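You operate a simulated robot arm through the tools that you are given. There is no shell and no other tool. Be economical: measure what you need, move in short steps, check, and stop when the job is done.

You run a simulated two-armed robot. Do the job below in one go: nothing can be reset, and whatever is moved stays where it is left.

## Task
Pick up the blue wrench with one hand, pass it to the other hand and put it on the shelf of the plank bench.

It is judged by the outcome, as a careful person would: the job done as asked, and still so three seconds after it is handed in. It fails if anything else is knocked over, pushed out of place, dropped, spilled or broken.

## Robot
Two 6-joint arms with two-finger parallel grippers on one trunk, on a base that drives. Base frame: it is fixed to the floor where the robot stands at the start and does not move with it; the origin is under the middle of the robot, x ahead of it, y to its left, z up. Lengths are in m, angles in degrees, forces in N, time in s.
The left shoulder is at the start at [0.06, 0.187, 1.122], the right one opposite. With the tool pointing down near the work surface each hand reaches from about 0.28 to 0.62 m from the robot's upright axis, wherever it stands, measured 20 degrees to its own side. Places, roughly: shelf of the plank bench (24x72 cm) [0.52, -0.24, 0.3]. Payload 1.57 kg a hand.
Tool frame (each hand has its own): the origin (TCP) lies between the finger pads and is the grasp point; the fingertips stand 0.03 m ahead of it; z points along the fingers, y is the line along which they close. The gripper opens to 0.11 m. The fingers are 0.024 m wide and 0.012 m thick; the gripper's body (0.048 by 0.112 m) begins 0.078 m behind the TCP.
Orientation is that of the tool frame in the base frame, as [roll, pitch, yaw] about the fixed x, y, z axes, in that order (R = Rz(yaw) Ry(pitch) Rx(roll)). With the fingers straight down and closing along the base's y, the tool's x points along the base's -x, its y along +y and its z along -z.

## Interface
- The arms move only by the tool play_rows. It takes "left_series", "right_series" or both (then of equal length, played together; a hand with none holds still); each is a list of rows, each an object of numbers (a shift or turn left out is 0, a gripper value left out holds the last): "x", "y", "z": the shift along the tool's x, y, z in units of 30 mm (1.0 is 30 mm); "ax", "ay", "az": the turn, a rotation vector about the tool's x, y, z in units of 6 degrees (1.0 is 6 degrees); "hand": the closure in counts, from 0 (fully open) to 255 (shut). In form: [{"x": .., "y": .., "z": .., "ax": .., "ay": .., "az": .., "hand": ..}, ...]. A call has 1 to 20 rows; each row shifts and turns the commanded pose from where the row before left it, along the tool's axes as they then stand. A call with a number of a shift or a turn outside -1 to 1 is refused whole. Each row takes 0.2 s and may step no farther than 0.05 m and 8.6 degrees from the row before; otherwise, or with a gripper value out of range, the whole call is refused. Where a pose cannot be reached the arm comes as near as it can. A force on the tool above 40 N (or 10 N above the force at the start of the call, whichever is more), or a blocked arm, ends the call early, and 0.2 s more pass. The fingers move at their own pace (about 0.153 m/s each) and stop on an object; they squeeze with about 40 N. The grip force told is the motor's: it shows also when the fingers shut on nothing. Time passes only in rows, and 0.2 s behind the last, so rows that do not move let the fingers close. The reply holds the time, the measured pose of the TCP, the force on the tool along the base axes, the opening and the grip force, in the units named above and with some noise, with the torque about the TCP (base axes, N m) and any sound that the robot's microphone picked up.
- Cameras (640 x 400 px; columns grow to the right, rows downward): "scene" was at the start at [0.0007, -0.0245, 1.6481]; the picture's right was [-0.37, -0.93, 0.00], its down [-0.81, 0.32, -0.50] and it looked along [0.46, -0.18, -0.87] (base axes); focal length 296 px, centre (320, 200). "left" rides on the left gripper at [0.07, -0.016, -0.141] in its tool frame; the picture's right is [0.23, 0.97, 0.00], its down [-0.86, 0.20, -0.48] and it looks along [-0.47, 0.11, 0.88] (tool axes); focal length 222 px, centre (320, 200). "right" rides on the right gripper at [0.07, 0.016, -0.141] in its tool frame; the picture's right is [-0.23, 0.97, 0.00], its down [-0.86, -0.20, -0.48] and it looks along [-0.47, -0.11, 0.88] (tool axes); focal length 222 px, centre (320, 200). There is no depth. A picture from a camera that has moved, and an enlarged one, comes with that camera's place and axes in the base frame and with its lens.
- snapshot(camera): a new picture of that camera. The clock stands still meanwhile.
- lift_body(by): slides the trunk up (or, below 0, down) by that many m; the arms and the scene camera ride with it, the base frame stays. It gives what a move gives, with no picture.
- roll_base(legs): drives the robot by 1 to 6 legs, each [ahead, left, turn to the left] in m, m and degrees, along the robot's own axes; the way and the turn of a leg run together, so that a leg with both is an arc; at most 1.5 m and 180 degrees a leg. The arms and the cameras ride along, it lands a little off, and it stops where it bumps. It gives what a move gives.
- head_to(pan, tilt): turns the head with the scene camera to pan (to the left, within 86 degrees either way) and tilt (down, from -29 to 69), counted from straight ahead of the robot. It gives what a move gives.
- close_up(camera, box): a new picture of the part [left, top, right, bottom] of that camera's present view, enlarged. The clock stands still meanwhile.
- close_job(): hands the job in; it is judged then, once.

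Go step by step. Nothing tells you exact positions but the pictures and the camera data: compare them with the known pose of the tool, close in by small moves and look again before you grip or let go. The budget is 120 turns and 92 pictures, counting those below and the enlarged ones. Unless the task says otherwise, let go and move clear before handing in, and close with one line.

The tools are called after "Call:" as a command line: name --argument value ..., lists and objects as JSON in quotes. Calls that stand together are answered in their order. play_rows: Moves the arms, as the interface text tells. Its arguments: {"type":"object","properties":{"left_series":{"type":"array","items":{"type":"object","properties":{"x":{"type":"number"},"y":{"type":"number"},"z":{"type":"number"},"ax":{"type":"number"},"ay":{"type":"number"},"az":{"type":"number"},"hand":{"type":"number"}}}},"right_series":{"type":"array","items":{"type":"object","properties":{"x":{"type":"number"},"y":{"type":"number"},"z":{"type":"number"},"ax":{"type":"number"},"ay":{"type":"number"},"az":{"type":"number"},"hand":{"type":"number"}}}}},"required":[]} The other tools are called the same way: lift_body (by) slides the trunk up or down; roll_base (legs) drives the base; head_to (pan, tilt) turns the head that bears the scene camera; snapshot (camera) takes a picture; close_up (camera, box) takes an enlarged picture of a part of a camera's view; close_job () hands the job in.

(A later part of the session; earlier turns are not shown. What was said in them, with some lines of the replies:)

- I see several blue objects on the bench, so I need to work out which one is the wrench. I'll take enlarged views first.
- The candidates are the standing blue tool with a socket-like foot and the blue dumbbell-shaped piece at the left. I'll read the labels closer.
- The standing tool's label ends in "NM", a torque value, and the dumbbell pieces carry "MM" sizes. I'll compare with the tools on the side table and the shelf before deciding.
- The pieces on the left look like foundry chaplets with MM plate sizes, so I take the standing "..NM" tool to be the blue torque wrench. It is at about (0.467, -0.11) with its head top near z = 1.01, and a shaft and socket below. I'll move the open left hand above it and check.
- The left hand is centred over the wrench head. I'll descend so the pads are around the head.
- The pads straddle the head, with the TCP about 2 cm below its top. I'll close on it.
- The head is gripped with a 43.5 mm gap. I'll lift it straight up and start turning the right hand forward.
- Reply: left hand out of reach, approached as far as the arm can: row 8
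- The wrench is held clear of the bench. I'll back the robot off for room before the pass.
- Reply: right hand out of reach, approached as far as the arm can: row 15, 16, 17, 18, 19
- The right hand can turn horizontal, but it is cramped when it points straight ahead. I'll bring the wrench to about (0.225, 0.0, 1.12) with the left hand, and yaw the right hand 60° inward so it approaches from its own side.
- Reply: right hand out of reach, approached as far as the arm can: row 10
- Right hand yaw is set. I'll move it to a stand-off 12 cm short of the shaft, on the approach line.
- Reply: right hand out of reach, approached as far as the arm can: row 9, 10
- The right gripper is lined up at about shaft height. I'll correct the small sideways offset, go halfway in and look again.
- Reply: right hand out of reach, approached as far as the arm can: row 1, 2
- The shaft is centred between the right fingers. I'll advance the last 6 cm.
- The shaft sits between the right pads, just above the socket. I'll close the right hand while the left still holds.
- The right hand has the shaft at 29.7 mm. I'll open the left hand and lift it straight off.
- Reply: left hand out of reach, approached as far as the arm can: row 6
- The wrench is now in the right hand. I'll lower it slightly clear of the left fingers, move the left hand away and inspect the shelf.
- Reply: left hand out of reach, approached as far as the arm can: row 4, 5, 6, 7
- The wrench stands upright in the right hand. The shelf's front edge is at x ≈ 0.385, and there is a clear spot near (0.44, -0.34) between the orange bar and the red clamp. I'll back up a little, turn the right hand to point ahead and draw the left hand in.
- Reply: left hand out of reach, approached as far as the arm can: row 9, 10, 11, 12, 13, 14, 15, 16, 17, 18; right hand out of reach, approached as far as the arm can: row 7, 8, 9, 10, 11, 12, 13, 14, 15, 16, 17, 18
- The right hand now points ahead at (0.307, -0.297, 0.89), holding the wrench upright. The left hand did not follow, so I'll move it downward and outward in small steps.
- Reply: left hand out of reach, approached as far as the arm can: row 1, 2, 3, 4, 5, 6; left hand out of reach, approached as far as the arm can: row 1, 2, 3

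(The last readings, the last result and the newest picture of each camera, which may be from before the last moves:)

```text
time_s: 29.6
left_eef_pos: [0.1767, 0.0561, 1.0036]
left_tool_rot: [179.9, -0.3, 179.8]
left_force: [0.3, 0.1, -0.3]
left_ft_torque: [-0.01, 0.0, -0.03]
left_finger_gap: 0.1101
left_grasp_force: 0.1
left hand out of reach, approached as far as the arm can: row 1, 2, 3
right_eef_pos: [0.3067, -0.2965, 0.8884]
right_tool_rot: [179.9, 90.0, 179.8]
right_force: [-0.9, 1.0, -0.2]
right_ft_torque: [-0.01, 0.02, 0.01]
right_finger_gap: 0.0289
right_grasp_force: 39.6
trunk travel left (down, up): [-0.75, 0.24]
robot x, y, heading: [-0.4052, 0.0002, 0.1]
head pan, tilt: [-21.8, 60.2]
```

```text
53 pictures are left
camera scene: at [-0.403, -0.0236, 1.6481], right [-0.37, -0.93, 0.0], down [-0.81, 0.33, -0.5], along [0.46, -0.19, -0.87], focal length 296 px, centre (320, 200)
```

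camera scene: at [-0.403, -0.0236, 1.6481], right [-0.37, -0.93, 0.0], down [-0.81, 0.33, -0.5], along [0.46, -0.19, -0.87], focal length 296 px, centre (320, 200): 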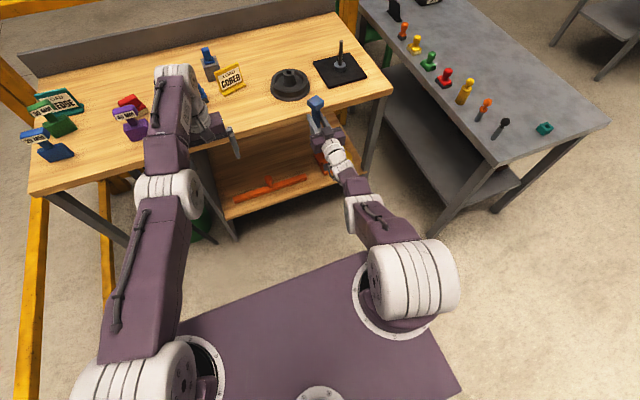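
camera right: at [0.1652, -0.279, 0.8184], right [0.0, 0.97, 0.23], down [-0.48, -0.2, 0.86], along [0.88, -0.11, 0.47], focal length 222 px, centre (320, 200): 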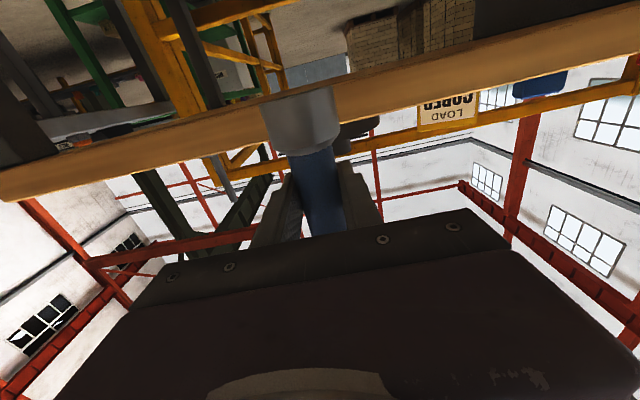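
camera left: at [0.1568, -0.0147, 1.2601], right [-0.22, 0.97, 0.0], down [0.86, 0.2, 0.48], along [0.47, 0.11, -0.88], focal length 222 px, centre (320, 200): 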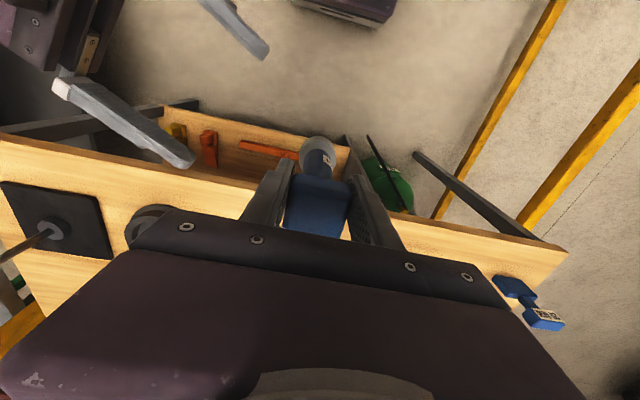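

The left hand moves freely again at this height. I'll retract it toward the robot.

Call:
play_rows --left_series '[{"x": 0.8, "y": 0.6}, {"x": 0.8, "y": 0.6}, {"x": 0.8, "y": 0.6}, {"x": 0.8, "y": 0.6}, {"x": 0.8, "y": 0.6}, {"x": 0.8, "y": 0.6}, {"x": 0.8, "y": 0.6}, {"x": 0.8, "y": 0.6}, {"x": 0.8, "y": 0.6}]'

Call:
snapshot --camera "scene"

```text
time_s: 31.6
left_eef_pos: [0.1902, 0.1394, 1.0136]
left_tool_rot: [179.9, -0.2, 179.7]
left_force: [0.0, 0.3, 0.2]
left_ft_torque: [0.01, -0.02, -0.03]
left_finger_gap: 0.1102
left_grasp_force: 0.1
left hand out of reach, approached as far as the arm can: row 1, 2, 3, 4, 5, 6, 7, 8, 9
right_eef_pos: [0.3061, -0.2954, 0.8892]
right_tool_rot: [-8.8, 89.9, -9.0]
right_force: [0.5, 0.3, 0.1]
right_ft_torque: [-0.01, -0.01, 0.0]
right_finger_gap: 0.0288
right_grasp_force: 39.2
trunk travel left (down, up): [-0.75, 0.24]
robot x, y, heading: [-0.4068, 0.0034, -0.2]
head pan, tilt: [-21.8, 60.2]
```

```text
52 pictures are left
camera scene: at [-0.4037, -0.0233, 1.648], right [-0.37, -0.93, 0.0], down [-0.81, 0.33, -0.5], along [0.46, -0.19, -0.87], focal length 296 px, centre (320, 200)
```

scene: 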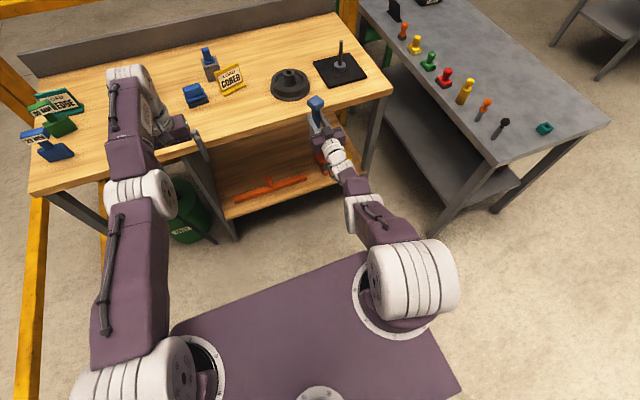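

The left hand is still stuck. I'll test whether its commanded pose has drifted by asking for the opposite direction.

Call:
play_rows --left_series '[{"x": -0.5, "y": -0.8}, {"x": -0.5, "y": -0.8}, {"x": -0.5, "y": -0.8}, {"x": -0.5, "y": -0.8}]'

```text
time_s: 32.6
left_eef_pos: [0.1802, 0.0689, 1.013]
left_tool_rot: [179.9, -0.1, 179.9]
left_force: [-0.4, -0.1, -0.6]
left_ft_torque: [0.01, 0.01, -0.02]
left_finger_gap: 0.1097
left_grasp_force: 0.1
left hand out of reach, approached as far as the arm can: row 1, 2, 3, 4
right_eef_pos: [0.3071, -0.2959, 0.8893]
right_tool_rot: [20.1, 89.9, 19.8]
right_force: [0.6, 0.4, 0.3]
right_ft_torque: [-0.01, 0.02, 0.01]
right_finger_gap: 0.029
right_grasp_force: 39.1
trunk travel left (down, up): [-0.75, 0.24]
robot x, y, heading: [-0.4077, 0.0031, -0.2]
head pan, tilt: [-21.8, 60.2]
```

Both arms appear to have straightened out, so big inward steps don't register. I'll try small inward and downward steps on the left to bend its elbow again.

Call:
play_rows --left_series '[{"z": 0.3}, {"z": 0.3}, {"z": 0.3}, {"x": 0.1, "z": 0.2}, {"x": 0.1, "z": 0.2}, {"x": 0.1, "z": 0.2}, {"x": 0.15, "z": 0.1}, {"x": 0.2}, {"x": 0.2}, {"x": 0.3}, {"x": 0.3}, {"x": 0.3}]'

```text
time_s: 35.2
left_eef_pos: [0.1799, 0.063, 0.9615]
left_tool_rot: [180.0, -0.3, 179.8]
left_force: [0.5, -0.1, 0.3]
left_ft_torque: [-0.02, 0.0, -0.03]
left_finger_gap: 0.1102
left_grasp_force: 0.0
left hand out of reach, approached as far as the arm can: row 5, 7, 8, 9, 10, 11, 12
right_eef_pos: [0.3064, -0.2959, 0.8892]
right_tool_rot: [5.1, 89.9, 4.8]
right_force: [0.4, 0.5, -0.2]
right_ft_torque: [0.0, 0.0, -0.02]
right_finger_gap: 0.029
right_grasp_force: 38.7
trunk travel left (down, up): [-0.75, 0.24]
robot x, y, heading: [-0.4047, 0.0012, -0.0]
head pan, tilt: [-21.8, 60.2]
```

Call:
play_rows --left_series '[{"z": 0.8}, {"z": 0.8}, {"z": 0.8}]'

Call:
play_rows --left_series '[{"x": 0.3}, {"x": 0.3}, {"x": 0.3}, {"x": 0.3}]'

Call:
play_rows --left_series '[{"ay": 0.8}, {"ay": 0.8}, {"ay": 0.8}]'

```text
time_s: 36.0
left_eef_pos: [0.1755, 0.0655, 0.8892]
left_tool_rot: [179.9, -0.1, 179.8]
left_force: [0.2, 0.3, 0.5]
left_ft_torque: [0.01, 0.0, 0.01]
left_finger_gap: 0.1102
left_grasp_force: 0.0
left hand out of reach, approached as far as the arm can: row 3
right_eef_pos: [0.3063, -0.2958, 0.888]
right_tool_rot: [-2.6, 89.9, -2.8]
right_force: [0.7, 0.4, -0.7]
right_ft_torque: [0.02, 0.01, 0.0]
right_finger_gap: 0.029
right_grasp_force: 38.8
trunk travel left (down, up): [-0.75, 0.24]
robot x, y, heading: [-0.4044, 0.0001, -0.1]
head pan, tilt: [-21.8, 60.2]
```

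```text
time_s: 37.0
left_eef_pos: [0.1681, 0.0575, 0.8848]
left_tool_rot: [179.9, -0.2, 179.8]
left_force: [-0.3, -0.7, -0.2]
left_ft_torque: [-0.02, -0.03, 0.01]
left_finger_gap: 0.11
left_grasp_force: 0.1
left hand out of reach, approached as far as the arm can: row 1, 2, 3, 4
right_eef_pos: [0.3058, -0.2968, 0.8891]
right_tool_rot: [4.4, 90.0, 4.2]
right_force: [1.1, 0.6, 0.1]
right_ft_torque: [0.01, 0.01, 0.01]
right_finger_gap: 0.029
right_grasp_force: 39.0
trunk travel left (down, up): [-0.75, 0.24]
robot x, y, heading: [-0.4034, 0.0003, -0.2]
head pan, tilt: [-21.8, 60.2]
```

```text
time_s: 37.8
left_eef_pos: [0.127, 0.0702, 0.9013]
left_tool_rot: [-180.0, -12.1, 179.7]
left_force: [-0.5, 0.0, 0.7]
left_ft_torque: [0.08, 0.0, -0.01]
left_finger_gap: 0.11
left_grasp_force: 0.1
left hand out of reach, approached as far as the arm can: row 1, 2, 3
right_eef_pos: [0.3059, -0.2961, 0.8902]
right_tool_rot: [-2.5, 89.9, -2.7]
right_force: [0.1, -1.0, -0.3]
right_ft_torque: [-0.05, 0.01, 0.01]
right_finger_gap: 0.029
right_grasp_force: 39.0
trunk travel left (down, up): [-0.75, 0.24]
robot x, y, heading: [-0.4074, 0.0004, -0.5]
head pan, tilt: [-21.8, 60.2]
```

The wrist seems locked at full extension, possibly with the elbow bent slightly the wrong way. I'll push the left hand outward to straighten it, then down to bend it properly, then in.

Call:
play_rows --left_series '[{"ay": -0.8, "x": -0.3}, {"ay": -0.8, "x": -0.3}, {"ay": -0.8, "x": -0.3}, {"x": -0.6}, {"x": -0.6}, {"z": 0.8}, {"z": 0.8}, {"z": 0.8}, {"z": 0.8}, {"z": 0.8}]'

Call:
play_rows --left_series '[{"x": 0.5}, {"x": 0.5}, {"x": 0.5}, {"x": 0.5}]'

Call:
snapshot --camera "scene"

```text
time_s: 40.0
left_eef_pos: [0.1461, 0.0746, 0.7828]
left_tool_rot: [179.9, 0.0, 179.8]
left_force: [0.5, 0.0, -0.4]
left_ft_torque: [0.0, 0.0, 0.01]
left_finger_gap: 0.11
left_grasp_force: 0.1
left hand out of reach, approached as far as the arm can: row 2, 3, 4, 5, 6, 7, 8, 9, 10
right_eef_pos: [0.3062, -0.2969, 0.8902]
right_tool_rot: [2.6, 89.9, 2.3]
right_force: [-0.2, -0.4, -0.8]
right_ft_torque: [0.0, 0.0, -0.04]
right_finger_gap: 0.0293
right_grasp_force: 38.6
trunk travel left (down, up): [-0.75, 0.24]
robot x, y, heading: [-0.4082, 0.0023, -0.3]
head pan, tilt: [-21.8, 60.2]
```

```text
time_s: 41.0
left_eef_pos: [0.0863, 0.0745, 0.7847]
left_tool_rot: [179.9, 0.0, 179.7]
left_force: [-0.7, -0.3, 0.7]
left_ft_torque: [-0.02, -0.04, 0.0]
left_finger_gap: 0.1097
left_grasp_force: 0.1
right_eef_pos: [0.3064, -0.2962, 0.8887]
right_tool_rot: [5.7, 89.9, 5.6]
right_force: [0.1, -0.5, 0.9]
right_ft_torque: [0.01, -0.01, -0.03]
right_finger_gap: 0.0287
right_grasp_force: 38.4
trunk travel left (down, up): [-0.75, 0.24]
robot x, y, heading: [-0.4024, 0.0013, -0.2]
head pan, tilt: [-21.8, 60.2]
```

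```text
51 pictures are left
camera scene: at [-0.4043, -0.0238, 1.648], right [-0.37, -0.93, 0.0], down [-0.8, 0.33, -0.5], along [0.46, -0.19, -0.87], focal length 296 px, centre (320, 200)
```

scene: 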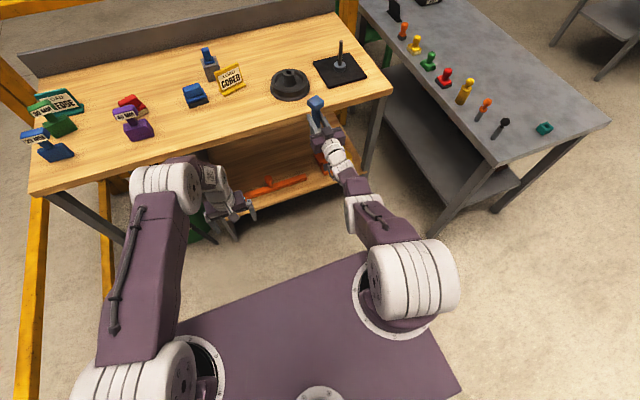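

That freed the left arm. I'll pull it in further to a compact pose.

Call:
play_rows --left_series '[{"x": 0.7, "y": 0.6}, {"x": 0.7, "y": 0.6}, {"x": 0.7, "y": 0.6}, {"x": 0.7, "y": 0.6}, {"x": 0.7, "y": 0.6}, {"x": 0.5, "y": 0.6}]'

Call:
snapshot --camera "scene"

```text
time_s: 42.4
left_eef_pos: [-0.0327, 0.1846, 0.7851]
left_tool_rot: [-179.9, -0.2, 179.8]
left_force: [-0.1, 0.6, 0.5]
left_ft_torque: [0.0, 0.0, 0.01]
left_finger_gap: 0.1101
left_grasp_force: 0.1
right_eef_pos: [0.3053, -0.2955, 0.8895]
right_tool_rot: [-19.4, 89.8, -19.6]
right_force: [0.0, 0.0, -0.4]
right_ft_torque: [0.03, 0.01, 0.0]
right_finger_gap: 0.0291
right_grasp_force: 38.9
trunk travel left (down, up): [-0.75, 0.24]
robot x, y, heading: [-0.4072, 0.0003, 0.0]
head pan, tilt: [-21.8, 60.2]
```

```text
50 pictures are left
camera scene: at [-0.404, -0.0228, 1.6481], right [-0.37, -0.93, 0.0], down [-0.8, 0.32, -0.5], along [0.46, -0.19, -0.87], focal length 296 px, centre (320, 200)
```

scene: 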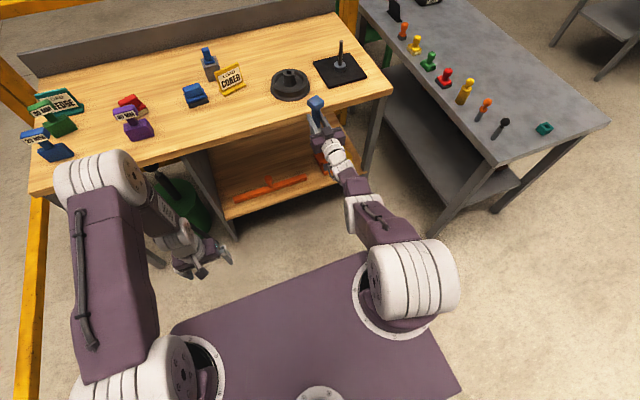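

Left is compact, and the right arm can stay as it is because the trunk and base can do the placing. I'll raise the left hand a bit, then lower the trunk 0.48 m, with the wrench passing about 5 cm in front of the bench edge.

Call:
play_rows --left_series '[{"z": -0.8}, {"z": -0.8}, {"z": -0.8}, {"z": -0.8}, {"z": -0.8}, {"z": -0.8}, {"z": -0.8}]'

Call:
lift_body --by -0.3

Call:
snapshot --camera "scene"

```text
time_s: 44.0
left_eef_pos: [-0.0325, 0.1837, 0.9531]
left_tool_rot: [179.9, 0.0, 179.9]
left_force: [-0.1, 0.2, 0.3]
left_ft_torque: [-0.02, -0.03, -0.01]
left_finger_gap: 0.11
left_grasp_force: 0.0
right_eef_pos: [0.3063, -0.2956, 0.8895]
right_tool_rot: [4.4, 90.0, 4.3]
right_force: [-0.1, -0.2, -0.7]
right_ft_torque: [-0.02, 0.02, -0.02]
right_finger_gap: 0.0292
right_grasp_force: 38.2
trunk travel left (down, up): [-0.75, 0.24]
robot x, y, heading: [-0.4071, 0.0015, -0.1]
head pan, tilt: [-21.8, 60.2]
```

```text
time_s: 47.0
left_eef_pos: [-0.0322, 0.1836, 0.6528]
left_tool_rot: [179.8, -0.2, 179.8]
left_force: [-0.1, -0.6, 0.2]
left_ft_torque: [0.0, -0.03, 0.0]
left_finger_gap: 0.1098
left_grasp_force: 0.0
right_eef_pos: [0.306, -0.2958, 0.5889]
right_tool_rot: [1.0, 89.8, 0.8]
right_force: [0.3, 1.0, 0.4]
right_ft_torque: [-0.04, 0.02, -0.03]
right_finger_gap: 0.029
right_grasp_force: 38.6
trunk travel left (down, up): [-0.45, 0.54]
robot x, y, heading: [-0.4042, 0.0011, -0.1]
head pan, tilt: [-21.8, 60.2]
```

```text
49 pictures are left
camera scene: at [-0.4041, -0.0236, 1.3481], right [-0.37, -0.93, 0.0], down [-0.8, 0.33, -0.5], along [0.46, -0.19, -0.87], focal length 296 px, centre (320, 200)
```

scene: 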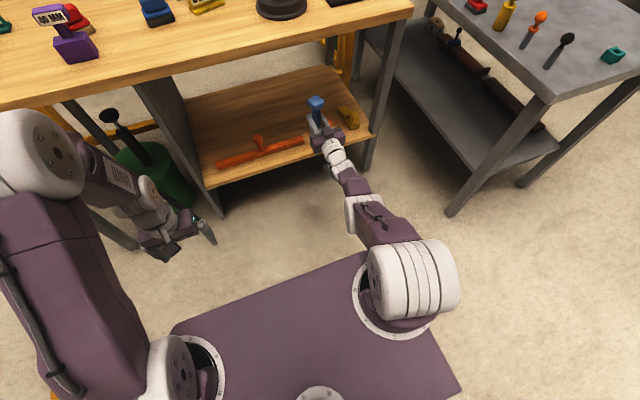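

Clear so far. I'll lower another 0.17 m and look at the shelf.

Call:
lift_body --by -0.17

Call:
head_to --pan -21.8 --tilt 42

Call:
snapshot --camera "scene"

Call:
snapshot --camera "right"

```text
time_s: 48.9
left_eef_pos: [-0.033, 0.1836, 0.4831]
left_tool_rot: [179.9, -0.1, 179.8]
left_force: [-0.1, 0.0, -0.2]
left_ft_torque: [0.01, 0.01, 0.02]
left_finger_gap: 0.11
left_grasp_force: 0.1
right_eef_pos: [0.3058, -0.2959, 0.4186]
right_tool_rot: [0.4, 89.9, 0.2]
right_force: [0.2, 0.5, -0.6]
right_ft_torque: [0.02, 0.0, -0.01]
right_finger_gap: 0.029
right_grasp_force: 39.1
trunk travel left (down, up): [-0.28, 0.71]
robot x, y, heading: [-0.4067, 0.0019, -0.0]
head pan, tilt: [-21.8, 60.2]
```

```text
time_s: 49.8
left_eef_pos: [-0.0321, 0.1843, 0.4833]
left_tool_rot: [179.9, -0.1, 179.9]
left_force: [-0.1, 0.2, -1.1]
left_ft_torque: [-0.02, -0.01, 0.01]
left_finger_gap: 0.1099
left_grasp_force: 0.1
right_eef_pos: [0.3063, -0.2961, 0.4188]
right_tool_rot: [2.1, 89.9, 2.0]
right_force: [0.7, 0.8, 0.0]
right_ft_torque: [-0.02, 0.02, 0.0]
right_finger_gap: 0.0288
right_grasp_force: 39.0
trunk travel left (down, up): [-0.28, 0.71]
robot x, y, heading: [-0.4062, -0.0015, -0.1]
head pan, tilt: [-21.8, 42.0]
```

```text
48 pictures are left
camera scene: at [-0.3882, -0.03, 1.202], right [-0.38, -0.93, 0.0], down [-0.62, 0.25, -0.74], along [0.69, -0.28, -0.67], focal length 296 px, centre (320, 200)
```

scene: 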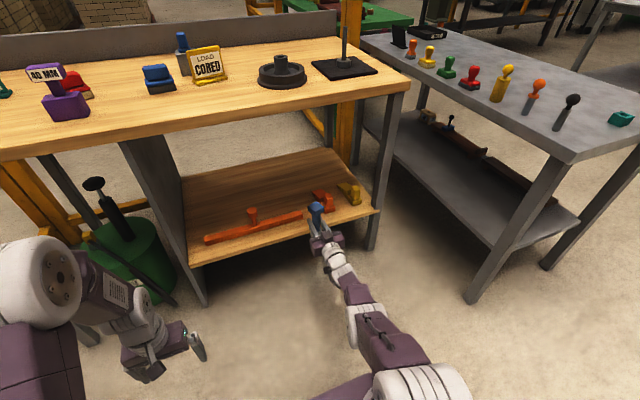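

```text
47 pictures are left
camera right: at [0.1649, -0.2791, 0.3486], right [0.0, 0.97, 0.23], down [-0.48, -0.2, 0.85], along [0.88, -0.11, 0.47], focal length 222 px, centre (320, 200)
```

right: 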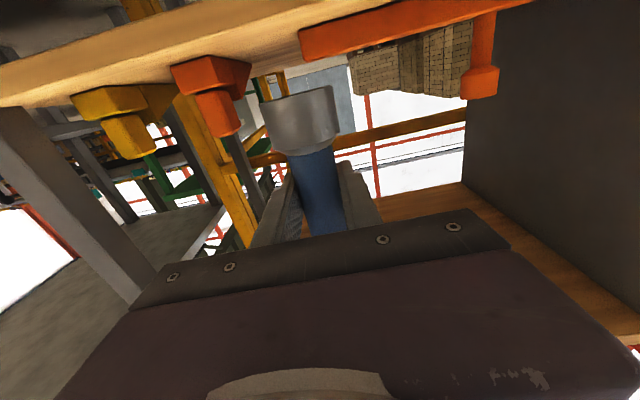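

Call:
close_up --camera "scene" --box '[180, 150, 400, 290]'

Call:
close_up --camera "right" --box '[60, 0, 380, 200]'

```text
2.86 times, centred on (290, 220) of scene
camera zoom: at [-0.3882, -0.03, 1.202], right [-0.38, -0.93, 0.0], down [-0.62, 0.25, -0.74], along [0.69, -0.28, -0.67], focal length 846 px, centre (406, 143)
```

zoom: 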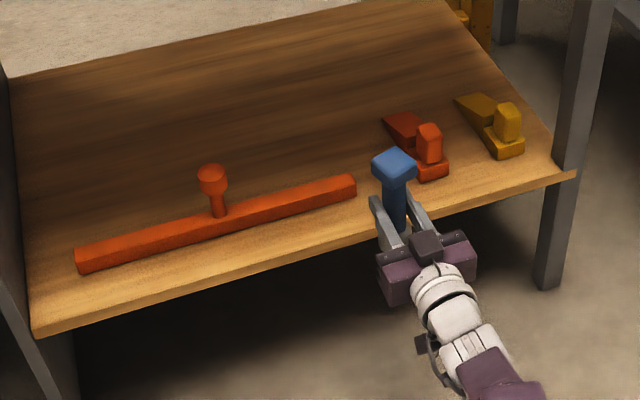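

```text
2.00 times, centred on (220, 100) of right
camera zoom: at [0.1649, -0.2791, 0.3486], right [0.0, 0.97, 0.23], down [-0.48, -0.2, 0.85], along [0.88, -0.11, 0.47], focal length 444 px, centre (520, 400)
```

zoom: 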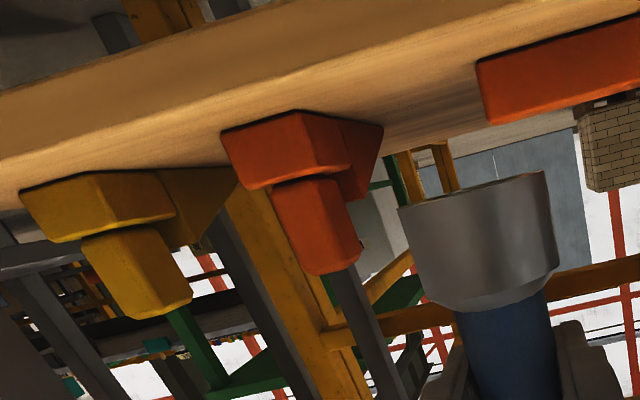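

The shelf top is at z ≈ 0.30. The free gap lies between the bar end (y ≈ -0.29) and the clamp (y ≈ -0.40), so my target is (0.445, -0.345). I'll drive sideways and then forward, with the wrench foot about 6 cm above the shelf.

Call:
roll_base --legs '[[0, -0.049, 0], [0.08, 0, 0]]'

Call:
close_up --camera "scene" --box '[180, 150, 400, 290]'

Call:
snapshot --camera "right"

```text
time_s: 51.3
left_eef_pos: [0.0468, 0.1342, 0.4825]
left_tool_rot: [179.9, -0.1, 179.8]
left_force: [0.4, -0.2, -0.4]
left_ft_torque: [0.02, 0.03, 0.0]
left_finger_gap: 0.1102
left_grasp_force: 0.1
right_eef_pos: [0.3867, -0.3451, 0.4181]
right_tool_rot: [-161.2, 90.0, -161.3]
right_force: [0.1, 0.0, 0.0]
right_ft_torque: [0.0, -0.02, 0.04]
right_finger_gap: 0.0293
right_grasp_force: 38.8
trunk travel left (down, up): [-0.28, 0.71]
robot x, y, heading: [-0.327, -0.0491, 0.1]
head pan, tilt: [-21.8, 42.0]
```

```text
2.86 times, centred on (290, 220) of scene
camera zoom: at [-0.3073, -0.0791, 1.202], right [-0.37, -0.93, 0.0], down [-0.62, 0.25, -0.74], along [0.69, -0.28, -0.67], focal length 846 px, centre (406, 143)
```

zoom: 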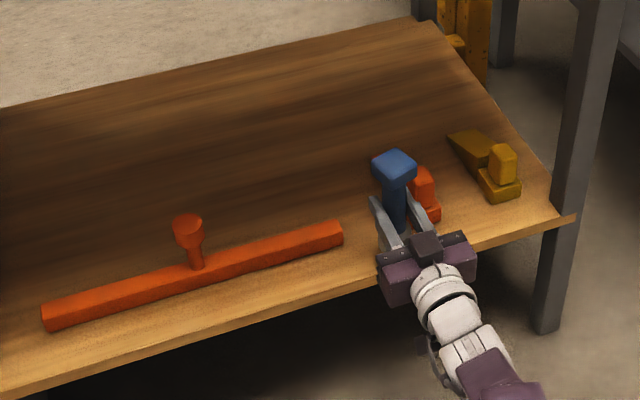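

```text
43 pictures are left
camera right: at [0.2452, -0.3278, 0.3481], right [0.0, 0.97, 0.23], down [-0.48, -0.2, 0.85], along [0.88, -0.11, 0.47], focal length 222 px, centre (320, 200)
```

right: 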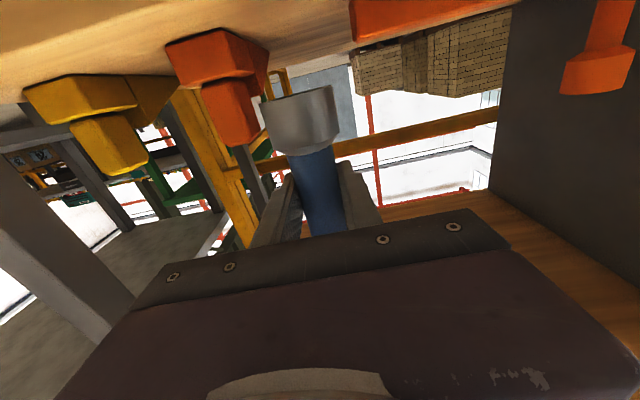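

The lateral alignment is right, with the gap centred at y ≈ -0.343. I'll drive the last 5.5 cm forward.

Call:
roll_base --legs '[[0.055, 0, 0]]'

Call:
snapshot --camera "right"

Call:
close_up --camera "scene" --box '[240, 160, 400, 260]'

```text
time_s: 52.3
left_eef_pos: [0.1015, 0.1347, 0.4835]
left_tool_rot: [180.0, -0.1, 179.7]
left_force: [0.2, -0.2, -0.6]
left_ft_torque: [0.0, 0.01, 0.01]
left_finger_gap: 0.1098
left_grasp_force: 0.1
right_eef_pos: [0.441, -0.3439, 0.4193]
right_tool_rot: [-137.8, 90.0, -138.0]
right_force: [1.0, 0.4, -1.1]
right_ft_torque: [0.01, 0.03, 0.0]
right_finger_gap: 0.0288
right_grasp_force: 39.4
trunk travel left (down, up): [-0.28, 0.71]
robot x, y, heading: [-0.2715, -0.0489, -0.1]
head pan, tilt: [-21.8, 42.0]
```

```text
42 pictures are left
camera right: at [0.2999, -0.328, 0.348], right [0.0, 0.97, 0.23], down [-0.48, -0.2, 0.85], along [0.88, -0.11, 0.47], focal length 222 px, centre (320, 200)
```

right: 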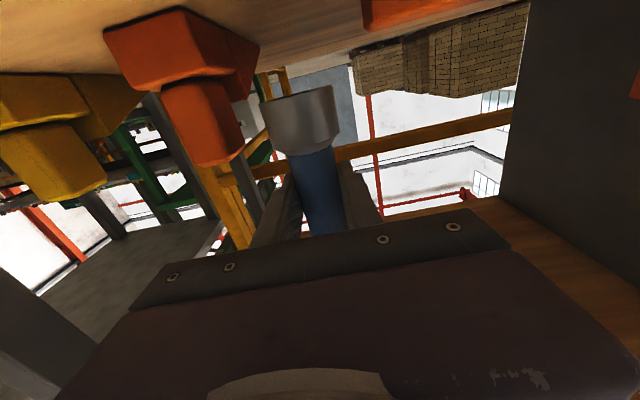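

```text
4.00 times, centred on (320, 210) of scene
camera zoom: at [-0.2526, -0.0792, 1.202], right [-0.37, -0.93, 0.0], down [-0.62, 0.25, -0.74], along [0.69, -0.28, -0.67], focal length 1184 px, centre (320, 160)
```

zoom: 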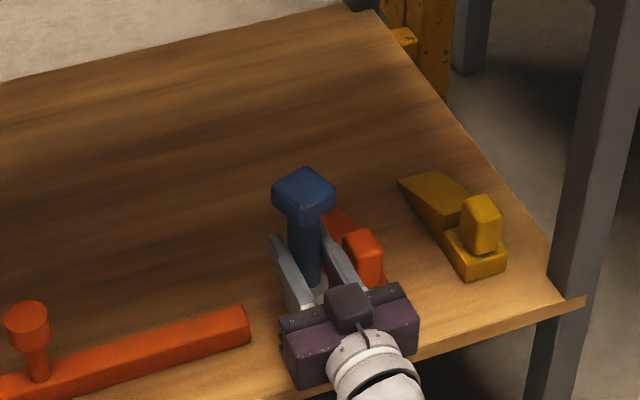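

Well placed. I'll lower the trunk 5 cm and check before contact.

Call:
lift_body --by -0.048

Call:
snapshot --camera "right"

```text
time_s: 53.2
left_eef_pos: [0.1007, 0.1354, 0.4351]
left_tool_rot: [180.0, 0.0, 179.8]
left_force: [-1.1, -1.0, -0.9]
left_ft_torque: [0.03, -0.02, -0.02]
left_finger_gap: 0.1099
left_grasp_force: 0.0
right_eef_pos: [0.441, -0.3458, 0.3717]
right_tool_rot: [2.6, 89.9, 2.4]
right_force: [0.6, 0.4, -0.5]
right_ft_torque: [0.01, 0.01, 0.06]
right_finger_gap: 0.0288
right_grasp_force: 38.8
trunk travel left (down, up): [-0.232, 0.758]
robot x, y, heading: [-0.2691, -0.0483, -0.5]
head pan, tilt: [-21.8, 42.0]
```

```text
40 pictures are left
camera right: at [0.2997, -0.328, 0.3006], right [0.0, 0.97, 0.23], down [-0.48, -0.2, 0.85], along [0.88, -0.11, 0.47], focal length 222 px, centre (320, 200)
```

right: 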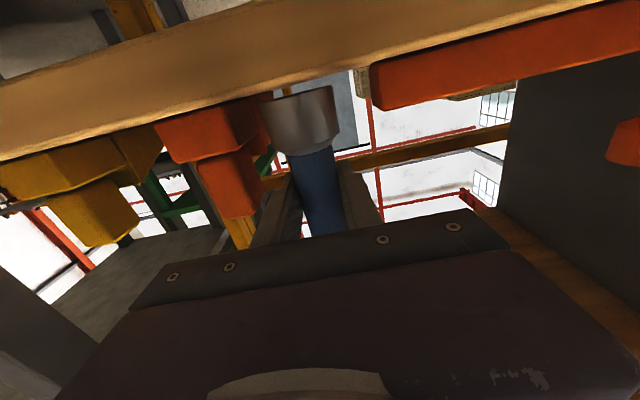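

The foot is about 1 cm or less above the shelf. I'll lower in small steps, watching the force.

Call:
lift_body --by -0.006

Call:
close_up --camera "right" --box '[220, 50, 400, 170]'

```text
time_s: 53.7
left_eef_pos: [0.1022, 0.1335, 0.4284]
left_tool_rot: [180.0, 0.0, 179.9]
left_force: [0.0, 0.5, 0.3]
left_ft_torque: [-0.02, -0.01, 0.01]
left_finger_gap: 0.1101
left_grasp_force: 0.1
right_eef_pos: [0.4415, -0.3456, 0.3654]
right_tool_rot: [-2.1, 89.9, -2.3]
right_force: [0.9, 0.6, 0.0]
right_ft_torque: [0.01, 0.02, 0.02]
right_finger_gap: 0.029
right_grasp_force: 38.7
trunk travel left (down, up): [-0.226, 0.764]
robot x, y, heading: [-0.2695, -0.0494, -0.2]
head pan, tilt: [-21.8, 42.0]
```

```text
3.33 times, centred on (310, 110) of right
camera zoom: at [0.2999, -0.328, 0.2948], right [0.0, 0.97, 0.23], down [-0.48, -0.2, 0.85], along [0.88, -0.11, 0.47], focal length 740 px, centre (353, 500)
```

zoom: 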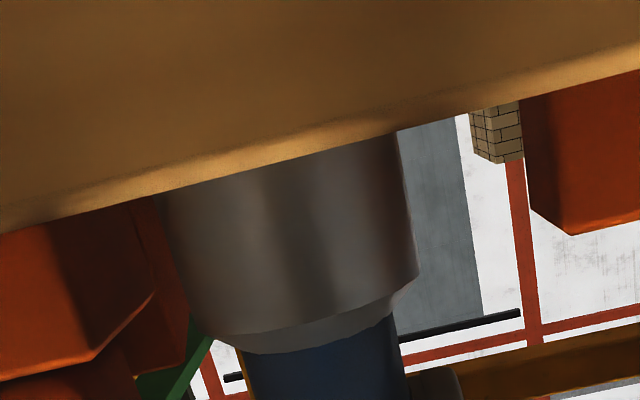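

Still no contact force. I'll continue in 3 mm steps.

Call:
lift_body --by -0.003

Call:
lift_body --by -0.003

```text
time_s: 54.2
left_eef_pos: [0.1011, 0.1336, 0.4262]
left_tool_rot: [-180.0, 0.0, 179.8]
left_force: [0.2, 1.2, -0.4]
left_ft_torque: [0.01, 0.0, 0.02]
left_finger_gap: 0.1099
left_grasp_force: 0.0
right_eef_pos: [0.4403, -0.3442, 0.3654]
right_tool_rot: [-7.3, 89.6, -7.5]
right_force: [-0.9, -0.6, 7.8]
right_ft_torque: [0.09, 0.26, -0.01]
right_finger_gap: 0.0288
right_grasp_force: 39.3
trunk travel left (down, up): [-0.223, 0.767]
robot x, y, heading: [-0.2704, -0.0441, -0.5]
head pan, tilt: [-21.8, 42.0]
```

```text
time_s: 54.8
left_eef_pos: [0.1014, 0.1372, 0.4239]
left_tool_rot: [179.9, 0.3, 179.7]
left_force: [-0.5, 0.3, -0.8]
left_ft_torque: [-0.01, 0.01, 0.01]
left_finger_gap: 0.1101
left_grasp_force: 0.0
right_eef_pos: [0.4402, -0.3448, 0.3643]
right_tool_rot: [-9.5, 89.3, -9.5]
right_force: [-0.5, -0.5, 22.0]
right_ft_torque: [0.12, 0.58, 0.04]
right_finger_gap: 0.0293
right_grasp_force: 38.6
trunk travel left (down, up): [-0.22, 0.77]
robot x, y, heading: [-0.273, -0.0499, -0.3]
head pan, tilt: [-21.8, 42.0]
```

The foot is resting on the shelf at 22 N. I'll ease off 4 mm and open the fingers just enough.

Call:
lift_body --by 0.004

Call:
play_rows --right_series '[{"hand": 175}, {"hand": 160}, {"hand": 150}, {}, {}]'

Call:
snapshot --camera "right"

Call:
close_up --camera "scene" --box '[240, 160, 400, 260]'

```text
time_s: 55.3
left_eef_pos: [0.1013, 0.1361, 0.4281]
left_tool_rot: [-179.9, 0.1, 179.8]
left_force: [-0.7, 1.1, 1.1]
left_ft_torque: [-0.01, 0.01, 0.02]
left_finger_gap: 0.11
left_grasp_force: 0.0
right_eef_pos: [0.4399, -0.3441, 0.3641]
right_tool_rot: [-15.5, 89.8, -15.7]
right_force: [5.1, -2.8, 15.2]
right_ft_torque: [-0.02, 0.0, 0.01]
right_finger_gap: 0.0291
right_grasp_force: 39.3
trunk travel left (down, up): [-0.224, 0.766]
robot x, y, heading: [-0.2711, -0.0458, -0.1]
head pan, tilt: [-21.8, 42.0]
```

```text
time_s: 56.5
left_eef_pos: [0.102, 0.1348, 0.4262]
left_tool_rot: [-180.0, 0.2, 179.8]
left_force: [0.8, -0.2, -1.1]
left_ft_torque: [0.0, 0.0, 0.02]
left_finger_gap: 0.1099
left_grasp_force: 0.0
right_eef_pos: [0.441, -0.3451, 0.3635]
right_tool_rot: [-5.5, 89.9, -5.6]
right_force: [-0.2, -1.1, 0.4]
right_ft_torque: [0.03, -0.02, 0.02]
right_finger_gap: 0.0453
right_grasp_force: 0.0
trunk travel left (down, up): [-0.224, 0.766]
robot x, y, heading: [-0.2721, -0.0452, -0.0]
head pan, tilt: [-21.8, 42.0]
```

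```text
38 pictures are left
camera right: at [0.2996, -0.3279, 0.2928], right [0.0, 0.97, 0.23], down [-0.48, -0.2, 0.85], along [0.88, -0.11, 0.47], focal length 222 px, centre (320, 200)
```

right: 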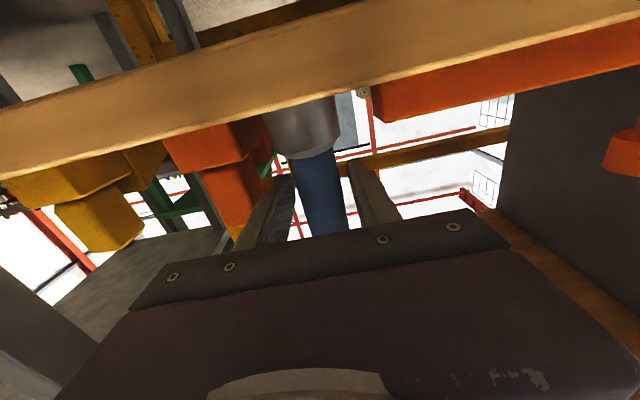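

```text
4.00 times, centred on (320, 210) of scene
camera zoom: at [-0.2538, -0.079, 1.1461], right [-0.37, -0.93, 0.0], down [-0.62, 0.25, -0.74], along [0.69, -0.28, -0.67], focal length 1184 px, centre (320, 160)
```

zoom: 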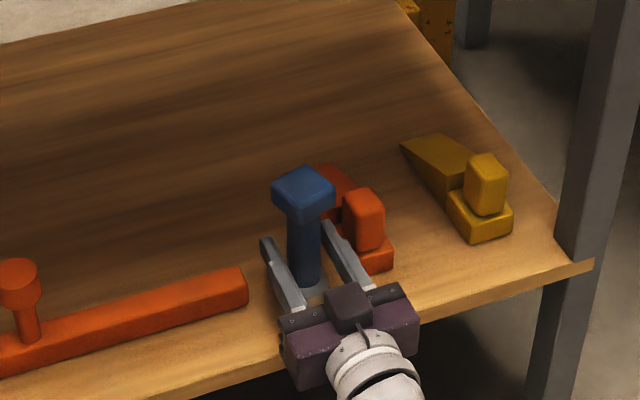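

The wrench stands on the shelf with the fingers clear on both sides. I'll back straight away with the base.

Call:
roll_base --legs '[[-0.08, 0, 0]]'

Call:
close_up --camera "scene" --box '[200, 130, 400, 260]'

```text
time_s: 57.6
left_eef_pos: [0.0213, 0.135, 0.4276]
left_tool_rot: [179.9, 0.0, 179.9]
left_force: [0.0, -0.6, 0.3]
left_ft_torque: [0.03, 0.0, -0.02]
left_finger_gap: 0.1101
left_grasp_force: 0.1
right_eef_pos: [0.3586, -0.3439, 0.362]
right_tool_rot: [-5.4, 89.9, -5.5]
right_force: [-0.1, -0.8, 0.1]
right_ft_torque: [0.0, -0.03, 0.02]
right_finger_gap: 0.0453
right_grasp_force: 0.1
trunk travel left (down, up): [-0.224, 0.766]
robot x, y, heading: [-0.3534, -0.0482, -0.2]
head pan, tilt: [-21.8, 42.0]
```

```text
3.08 times, centred on (300, 195) of scene
camera zoom: at [-0.335, -0.0787, 1.1461], right [-0.37, -0.93, 0.0], down [-0.62, 0.25, -0.74], along [0.69, -0.28, -0.67], focal length 911 px, centre (382, 215)
```

zoom: 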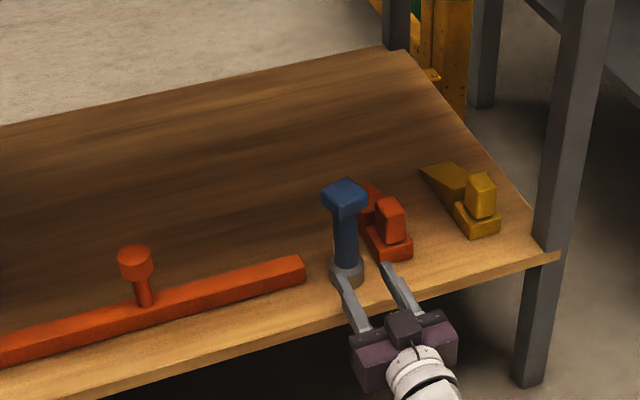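

The wrench stands on its own and the fingers are clear of it. I'll back off further and take a final look.

Call:
roll_base --legs '[[-0.15, 0, 0]]'

Call:
snapshot --camera "scene"

```text
time_s: 58.9
left_eef_pos: [-0.1292, 0.1365, 0.4271]
left_tool_rot: [180.0, 0.0, 179.9]
left_force: [-0.1, -0.8, 0.3]
left_ft_torque: [0.01, -0.01, 0.0]
left_finger_gap: 0.1101
left_grasp_force: 0.0
right_eef_pos: [0.2109, -0.3434, 0.3633]
right_tool_rot: [-5.4, 89.9, -5.5]
right_force: [-0.1, -0.4, 0.1]
right_ft_torque: [0.01, -0.01, -0.01]
right_finger_gap: 0.0452
right_grasp_force: 0.0
trunk travel left (down, up): [-0.224, 0.766]
robot x, y, heading: [-0.4992, -0.0478, 0.0]
head pan, tilt: [-21.8, 42.0]
```

```text
35 pictures are left
camera scene: at [-0.4852, -0.0783, 1.1461], right [-0.37, -0.93, 0.0], down [-0.62, 0.25, -0.74], along [0.69, -0.28, -0.67], focal length 296 px, centre (320, 200)
```

scene: 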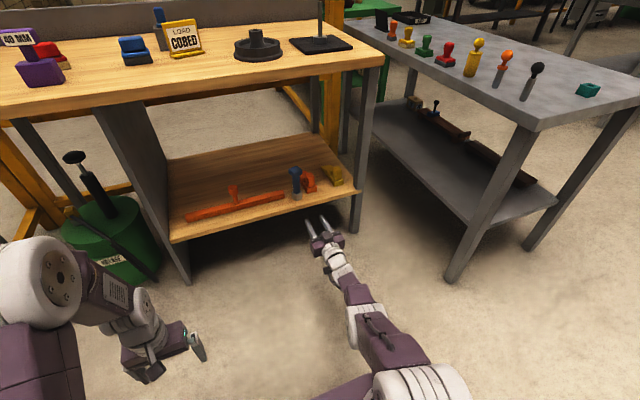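

The wrench stands upright on the shelf, nothing else has been disturbed and both hands are clear, so I'm handing in.

Call:
close_job

```text
The job is handed in.
```

The blue torque wrench was picked up with the left hand, passed to the right and now stands upright on the shelf of the plank bench. Nothing else was moved, and both hands are clear.
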